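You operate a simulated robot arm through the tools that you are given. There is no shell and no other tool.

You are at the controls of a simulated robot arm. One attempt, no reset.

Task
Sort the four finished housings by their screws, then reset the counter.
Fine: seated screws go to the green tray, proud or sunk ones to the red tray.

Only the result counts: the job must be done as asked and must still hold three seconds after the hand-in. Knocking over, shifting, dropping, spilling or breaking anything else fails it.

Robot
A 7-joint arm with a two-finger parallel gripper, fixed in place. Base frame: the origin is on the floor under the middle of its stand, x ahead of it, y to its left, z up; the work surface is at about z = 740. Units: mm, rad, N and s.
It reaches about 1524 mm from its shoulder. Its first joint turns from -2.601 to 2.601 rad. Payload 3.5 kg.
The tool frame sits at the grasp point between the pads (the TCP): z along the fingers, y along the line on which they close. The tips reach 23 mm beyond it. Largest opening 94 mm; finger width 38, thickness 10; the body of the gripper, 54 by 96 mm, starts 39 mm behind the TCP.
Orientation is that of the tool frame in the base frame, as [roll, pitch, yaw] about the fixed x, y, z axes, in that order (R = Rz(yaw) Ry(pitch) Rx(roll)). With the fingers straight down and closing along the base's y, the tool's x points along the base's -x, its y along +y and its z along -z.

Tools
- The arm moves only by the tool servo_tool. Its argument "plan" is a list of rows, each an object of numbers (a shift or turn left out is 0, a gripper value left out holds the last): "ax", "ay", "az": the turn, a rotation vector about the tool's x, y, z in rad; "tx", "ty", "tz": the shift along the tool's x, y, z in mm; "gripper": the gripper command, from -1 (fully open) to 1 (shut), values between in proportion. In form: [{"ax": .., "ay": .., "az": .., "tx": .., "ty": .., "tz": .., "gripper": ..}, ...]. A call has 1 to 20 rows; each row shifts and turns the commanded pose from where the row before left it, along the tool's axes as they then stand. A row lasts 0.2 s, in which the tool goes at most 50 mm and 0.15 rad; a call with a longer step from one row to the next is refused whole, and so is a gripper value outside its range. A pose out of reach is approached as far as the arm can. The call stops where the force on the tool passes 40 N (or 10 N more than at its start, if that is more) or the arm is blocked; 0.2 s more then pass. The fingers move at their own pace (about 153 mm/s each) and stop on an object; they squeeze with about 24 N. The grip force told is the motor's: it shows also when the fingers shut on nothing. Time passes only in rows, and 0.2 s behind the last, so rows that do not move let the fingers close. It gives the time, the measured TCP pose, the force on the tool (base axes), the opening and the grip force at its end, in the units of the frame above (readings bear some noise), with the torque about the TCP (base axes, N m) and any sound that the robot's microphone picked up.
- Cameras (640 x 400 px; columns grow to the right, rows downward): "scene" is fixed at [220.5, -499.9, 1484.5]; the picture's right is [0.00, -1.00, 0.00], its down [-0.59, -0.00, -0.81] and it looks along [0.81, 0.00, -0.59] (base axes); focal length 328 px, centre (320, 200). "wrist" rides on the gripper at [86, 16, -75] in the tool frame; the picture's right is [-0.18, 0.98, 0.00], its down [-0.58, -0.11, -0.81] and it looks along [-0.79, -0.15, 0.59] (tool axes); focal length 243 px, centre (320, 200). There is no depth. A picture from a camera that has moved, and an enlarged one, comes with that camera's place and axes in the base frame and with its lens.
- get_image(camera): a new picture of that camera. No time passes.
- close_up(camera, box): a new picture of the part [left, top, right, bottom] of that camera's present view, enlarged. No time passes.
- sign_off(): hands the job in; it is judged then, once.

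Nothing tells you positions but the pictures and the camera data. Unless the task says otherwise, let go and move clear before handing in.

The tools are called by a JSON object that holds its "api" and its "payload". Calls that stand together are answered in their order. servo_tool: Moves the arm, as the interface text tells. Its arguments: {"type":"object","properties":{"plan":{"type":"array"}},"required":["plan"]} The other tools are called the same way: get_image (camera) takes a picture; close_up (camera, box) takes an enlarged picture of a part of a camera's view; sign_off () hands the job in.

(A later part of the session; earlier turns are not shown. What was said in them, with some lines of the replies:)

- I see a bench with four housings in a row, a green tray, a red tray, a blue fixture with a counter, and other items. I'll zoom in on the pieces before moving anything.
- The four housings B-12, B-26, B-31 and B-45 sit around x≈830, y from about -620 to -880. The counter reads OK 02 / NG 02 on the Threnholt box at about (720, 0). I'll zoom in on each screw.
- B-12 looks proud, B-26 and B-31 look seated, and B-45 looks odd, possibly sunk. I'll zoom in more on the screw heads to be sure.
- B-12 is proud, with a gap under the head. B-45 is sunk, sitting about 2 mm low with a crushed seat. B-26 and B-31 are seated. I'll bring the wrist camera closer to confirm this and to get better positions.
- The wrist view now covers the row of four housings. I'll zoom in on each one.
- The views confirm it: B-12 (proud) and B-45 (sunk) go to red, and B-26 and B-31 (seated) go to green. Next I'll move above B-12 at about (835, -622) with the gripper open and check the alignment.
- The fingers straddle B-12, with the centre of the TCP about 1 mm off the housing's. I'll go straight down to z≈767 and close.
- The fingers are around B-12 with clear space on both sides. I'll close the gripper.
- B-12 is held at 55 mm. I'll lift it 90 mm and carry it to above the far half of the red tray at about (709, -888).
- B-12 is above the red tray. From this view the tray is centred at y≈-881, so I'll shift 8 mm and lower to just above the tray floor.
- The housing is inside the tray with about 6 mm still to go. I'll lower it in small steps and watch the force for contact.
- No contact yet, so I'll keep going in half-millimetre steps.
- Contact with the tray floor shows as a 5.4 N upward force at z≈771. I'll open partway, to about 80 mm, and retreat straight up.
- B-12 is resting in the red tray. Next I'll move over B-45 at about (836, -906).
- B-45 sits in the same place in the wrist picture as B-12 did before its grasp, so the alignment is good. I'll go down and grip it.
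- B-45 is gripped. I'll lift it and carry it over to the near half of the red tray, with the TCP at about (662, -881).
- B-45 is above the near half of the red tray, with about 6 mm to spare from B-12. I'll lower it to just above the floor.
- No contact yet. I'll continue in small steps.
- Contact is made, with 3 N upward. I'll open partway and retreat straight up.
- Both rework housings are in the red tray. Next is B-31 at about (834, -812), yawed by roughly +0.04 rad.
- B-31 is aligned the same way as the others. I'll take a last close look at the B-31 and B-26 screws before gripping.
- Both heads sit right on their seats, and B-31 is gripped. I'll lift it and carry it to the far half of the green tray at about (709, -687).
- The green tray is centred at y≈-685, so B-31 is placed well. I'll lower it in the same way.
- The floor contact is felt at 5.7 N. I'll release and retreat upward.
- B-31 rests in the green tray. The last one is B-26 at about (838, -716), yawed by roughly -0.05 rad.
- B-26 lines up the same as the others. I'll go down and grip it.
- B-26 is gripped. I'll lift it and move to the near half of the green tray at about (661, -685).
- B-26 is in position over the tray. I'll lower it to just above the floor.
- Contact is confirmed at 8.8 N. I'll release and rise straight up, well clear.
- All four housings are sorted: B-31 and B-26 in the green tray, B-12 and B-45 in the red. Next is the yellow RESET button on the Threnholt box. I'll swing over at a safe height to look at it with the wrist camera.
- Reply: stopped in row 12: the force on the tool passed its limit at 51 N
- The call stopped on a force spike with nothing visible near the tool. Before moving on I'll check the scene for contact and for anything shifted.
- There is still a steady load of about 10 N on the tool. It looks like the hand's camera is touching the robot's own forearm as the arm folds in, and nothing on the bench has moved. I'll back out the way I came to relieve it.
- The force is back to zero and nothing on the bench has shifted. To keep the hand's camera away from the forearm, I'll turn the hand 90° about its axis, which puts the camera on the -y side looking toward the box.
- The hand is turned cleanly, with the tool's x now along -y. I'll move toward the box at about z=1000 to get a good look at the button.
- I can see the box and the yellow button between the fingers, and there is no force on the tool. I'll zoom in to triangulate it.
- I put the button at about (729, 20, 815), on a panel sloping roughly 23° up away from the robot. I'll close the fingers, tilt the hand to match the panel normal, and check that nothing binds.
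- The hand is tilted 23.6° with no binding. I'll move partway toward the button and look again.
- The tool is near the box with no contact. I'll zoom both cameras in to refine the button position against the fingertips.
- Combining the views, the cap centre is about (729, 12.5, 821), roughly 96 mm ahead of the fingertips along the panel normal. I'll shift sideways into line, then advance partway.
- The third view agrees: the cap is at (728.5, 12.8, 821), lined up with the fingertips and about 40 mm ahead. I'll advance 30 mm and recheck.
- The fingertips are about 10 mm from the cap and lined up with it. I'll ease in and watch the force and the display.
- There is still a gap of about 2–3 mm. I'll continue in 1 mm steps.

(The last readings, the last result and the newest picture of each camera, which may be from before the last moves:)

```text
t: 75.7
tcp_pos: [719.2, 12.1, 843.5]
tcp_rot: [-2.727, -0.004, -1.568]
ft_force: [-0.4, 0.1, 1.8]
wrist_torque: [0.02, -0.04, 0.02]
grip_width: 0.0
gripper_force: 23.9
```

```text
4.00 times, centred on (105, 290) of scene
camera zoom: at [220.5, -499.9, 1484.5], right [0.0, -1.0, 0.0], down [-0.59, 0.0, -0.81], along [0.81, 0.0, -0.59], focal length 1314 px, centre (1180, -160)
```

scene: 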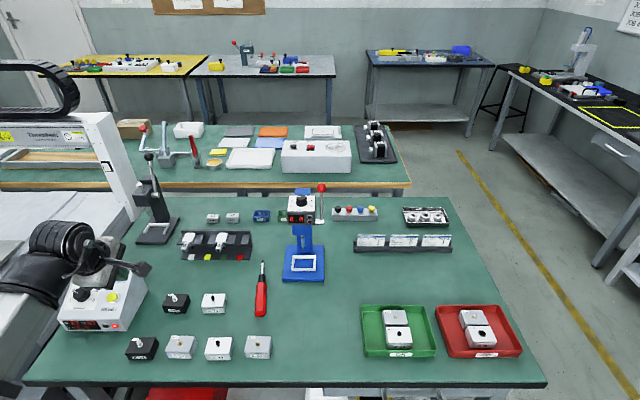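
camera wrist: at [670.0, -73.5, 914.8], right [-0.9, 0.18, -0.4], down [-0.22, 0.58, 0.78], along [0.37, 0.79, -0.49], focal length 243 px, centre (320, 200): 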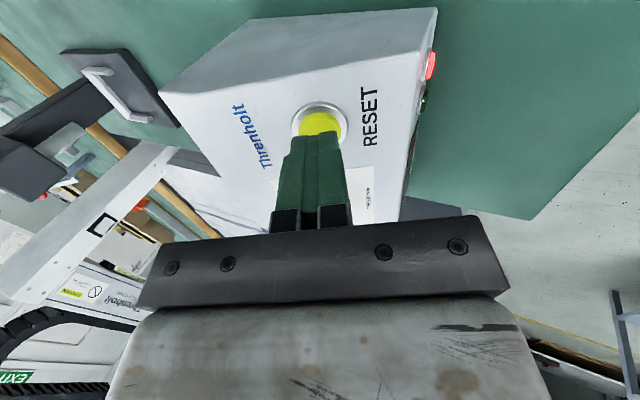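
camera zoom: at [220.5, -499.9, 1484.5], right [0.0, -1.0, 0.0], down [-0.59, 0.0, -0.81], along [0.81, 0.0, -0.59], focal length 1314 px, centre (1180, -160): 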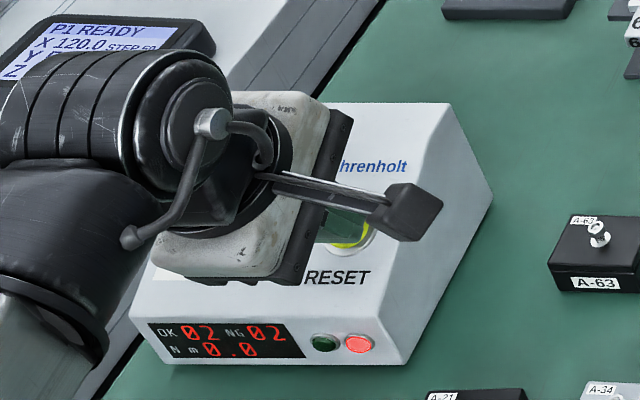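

There's a light touch of about 2 N, so the cap is being reached. I'll press a little further.

{"api": "servo_tool", "payload": {"plan": [{"tz": 0.7, "gripper": 1}, {"tz": 0.7}, {}]}}

{"api": "close_up", "payload": {"camera": "scene", "box": [40, 240, 170, 340]}}

```text
t: 76.5
tcp_pos: [718.8, 12.8, 841.5]
tcp_rot: [-2.728, -0.003, -1.568]
ft_force: [-1.3, -0.6, 3.7]
wrist_torque: [0.03, -0.01, -0.02]
grip_width: 0.1
gripper_force: 23.8
heard: click
```

```text
4.00 times, centred on (105, 290) of scene
camera zoom: at [220.5, -499.9, 1484.5], right [0.0, -1.0, 0.0], down [-0.59, 0.0, -0.81], along [0.81, 0.0, -0.59], focal length 1314 px, centre (1180, -160)
```

zoom: 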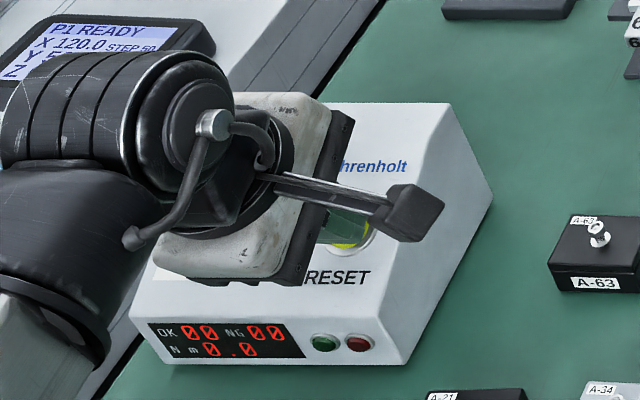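

A click sounded and the counter now reads OK 00 / NG 00. I'll back straight out along the panel normal.

{"api": "servo_tool", "payload": {"plan": [{"tz": -3, "gripper": 1}, {"tz": -8}, {"tz": -15}, {"tz": -20}, {"tz": -20}, {"tz": -20}, {"tz": -20}, {}]}}

{"api": "get_image", "payload": {"camera": "scene"}}

{"api": "close_up", "payload": {"camera": "scene", "box": [40, 240, 170, 340]}}

{"api": "get_image", "payload": {"camera": "wrist"}}

```text
t: 78.3
tcp_pos: [677.3, 11.7, 939.0]
tcp_rot: [-2.731, -0.004, -1.568]
ft_force: [0.6, 0.1, -0.1]
wrist_torque: [0.02, 0.01, 0.01]
grip_width: 0.0
gripper_force: 23.7
```

```text
taken
```

scene: 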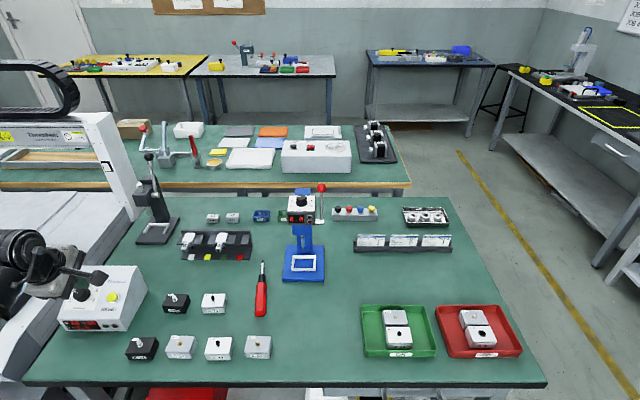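

```text
4.00 times, centred on (105, 290) of scene
camera zoom: at [220.5, -499.9, 1484.5], right [0.0, -1.0, 0.0], down [-0.59, 0.0, -0.81], along [0.81, 0.0, -0.59], focal length 1314 px, centre (1180, -160)
```

zoom: 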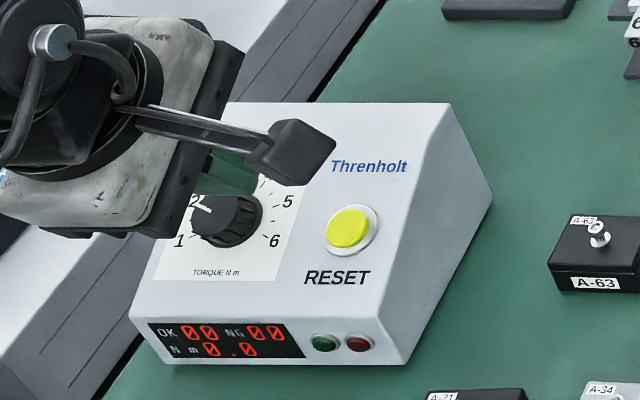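

```text
taken
camera wrist: at [632.6, -74.2, 1001.4], right [-0.9, 0.18, -0.39], down [-0.22, 0.58, 0.78], along [0.37, 0.79, -0.49], focal length 243 px, centre (320, 200)
```

wrist: 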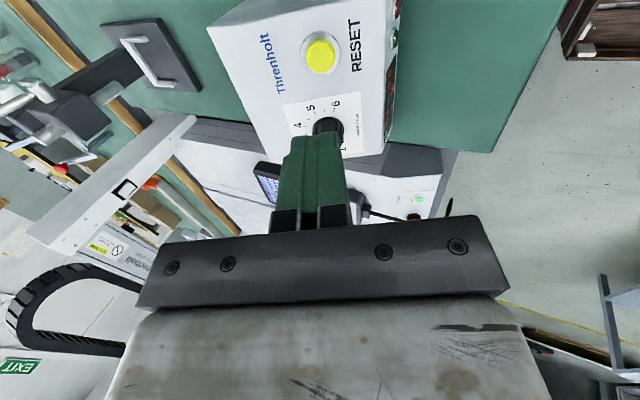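

The counter reads 00/00, the box hasn't moved and the dial is still at 2. I'll do a last check of the trays and the rest of the bench before handing in.

{"api": "close_up", "payload": {"camera": "scene", "box": [350, 290, 530, 370]}}

{"api": "close_up", "payload": {"camera": "scene", "box": [120, 180, 460, 370]}}

```text
3.56 times, centred on (440, 330) of scene
camera zoom: at [220.5, -499.9, 1484.5], right [0.0, -1.0, 0.0], down [-0.59, 0.0, -0.81], along [0.81, 0.0, -0.59], focal length 1168 px, centre (-107, -262)
```

zoom: 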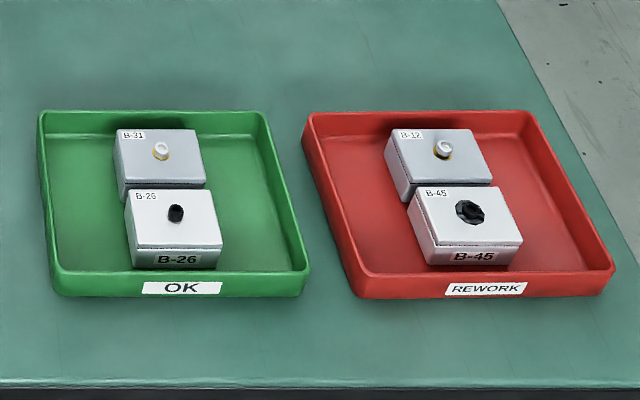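

```text
1.88 times, centred on (290, 275) of scene
camera zoom: at [220.5, -499.9, 1484.5], right [0.0, -1.0, 0.0], down [-0.59, 0.0, -0.81], along [0.81, 0.0, -0.59], focal length 618 px, centre (376, 59)
```

zoom: 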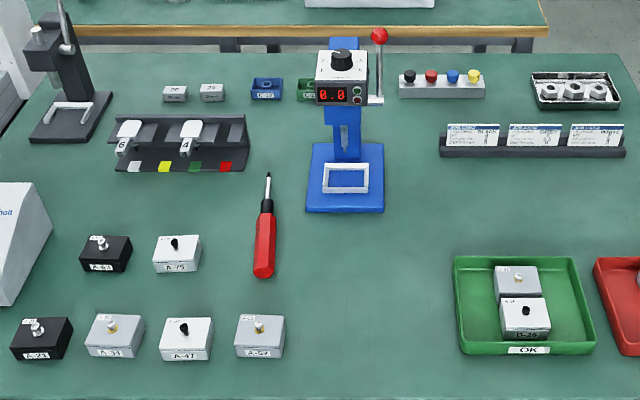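

B-26 and B-31 lie in the green OK tray, and B-12 and B-45 in the red REWORK tray. The counter shows 00/00, everything else is where it was, and the hand is clear, so I'm handing in.

{"api": "sign_off", "payload": {}}

```text
The job is handed in.
```

The four housings are sorted, the counter is reset and the job is handed in. I haven't seen the judging result.

| Housing | Screw | Tray |
|---|---|---|
| B-26 | seated | green (OK) |
| B-31 | seated | green (OK) |
| B-12 | proud, with a gap under the head | red (REWORK) |
| B-45 | sunk about 2 mm, seat crushed | red (REWORK) |

- **Counter:** I pressed RESET once. It clicked, and the display went from OK 02 / NG 02 to 00 / 00.
- **Force stop:** On the way to the counter, a move stopped itself at about 51 N. The likely cause is the hand's camera touching the robot's own forearm. I backed off and turned the hand; there was no steady load after that, and nothing on the bench moved.

In the last pictures everything else on the bench was where it started, and the hand was about 100 mm clear of the counter box.
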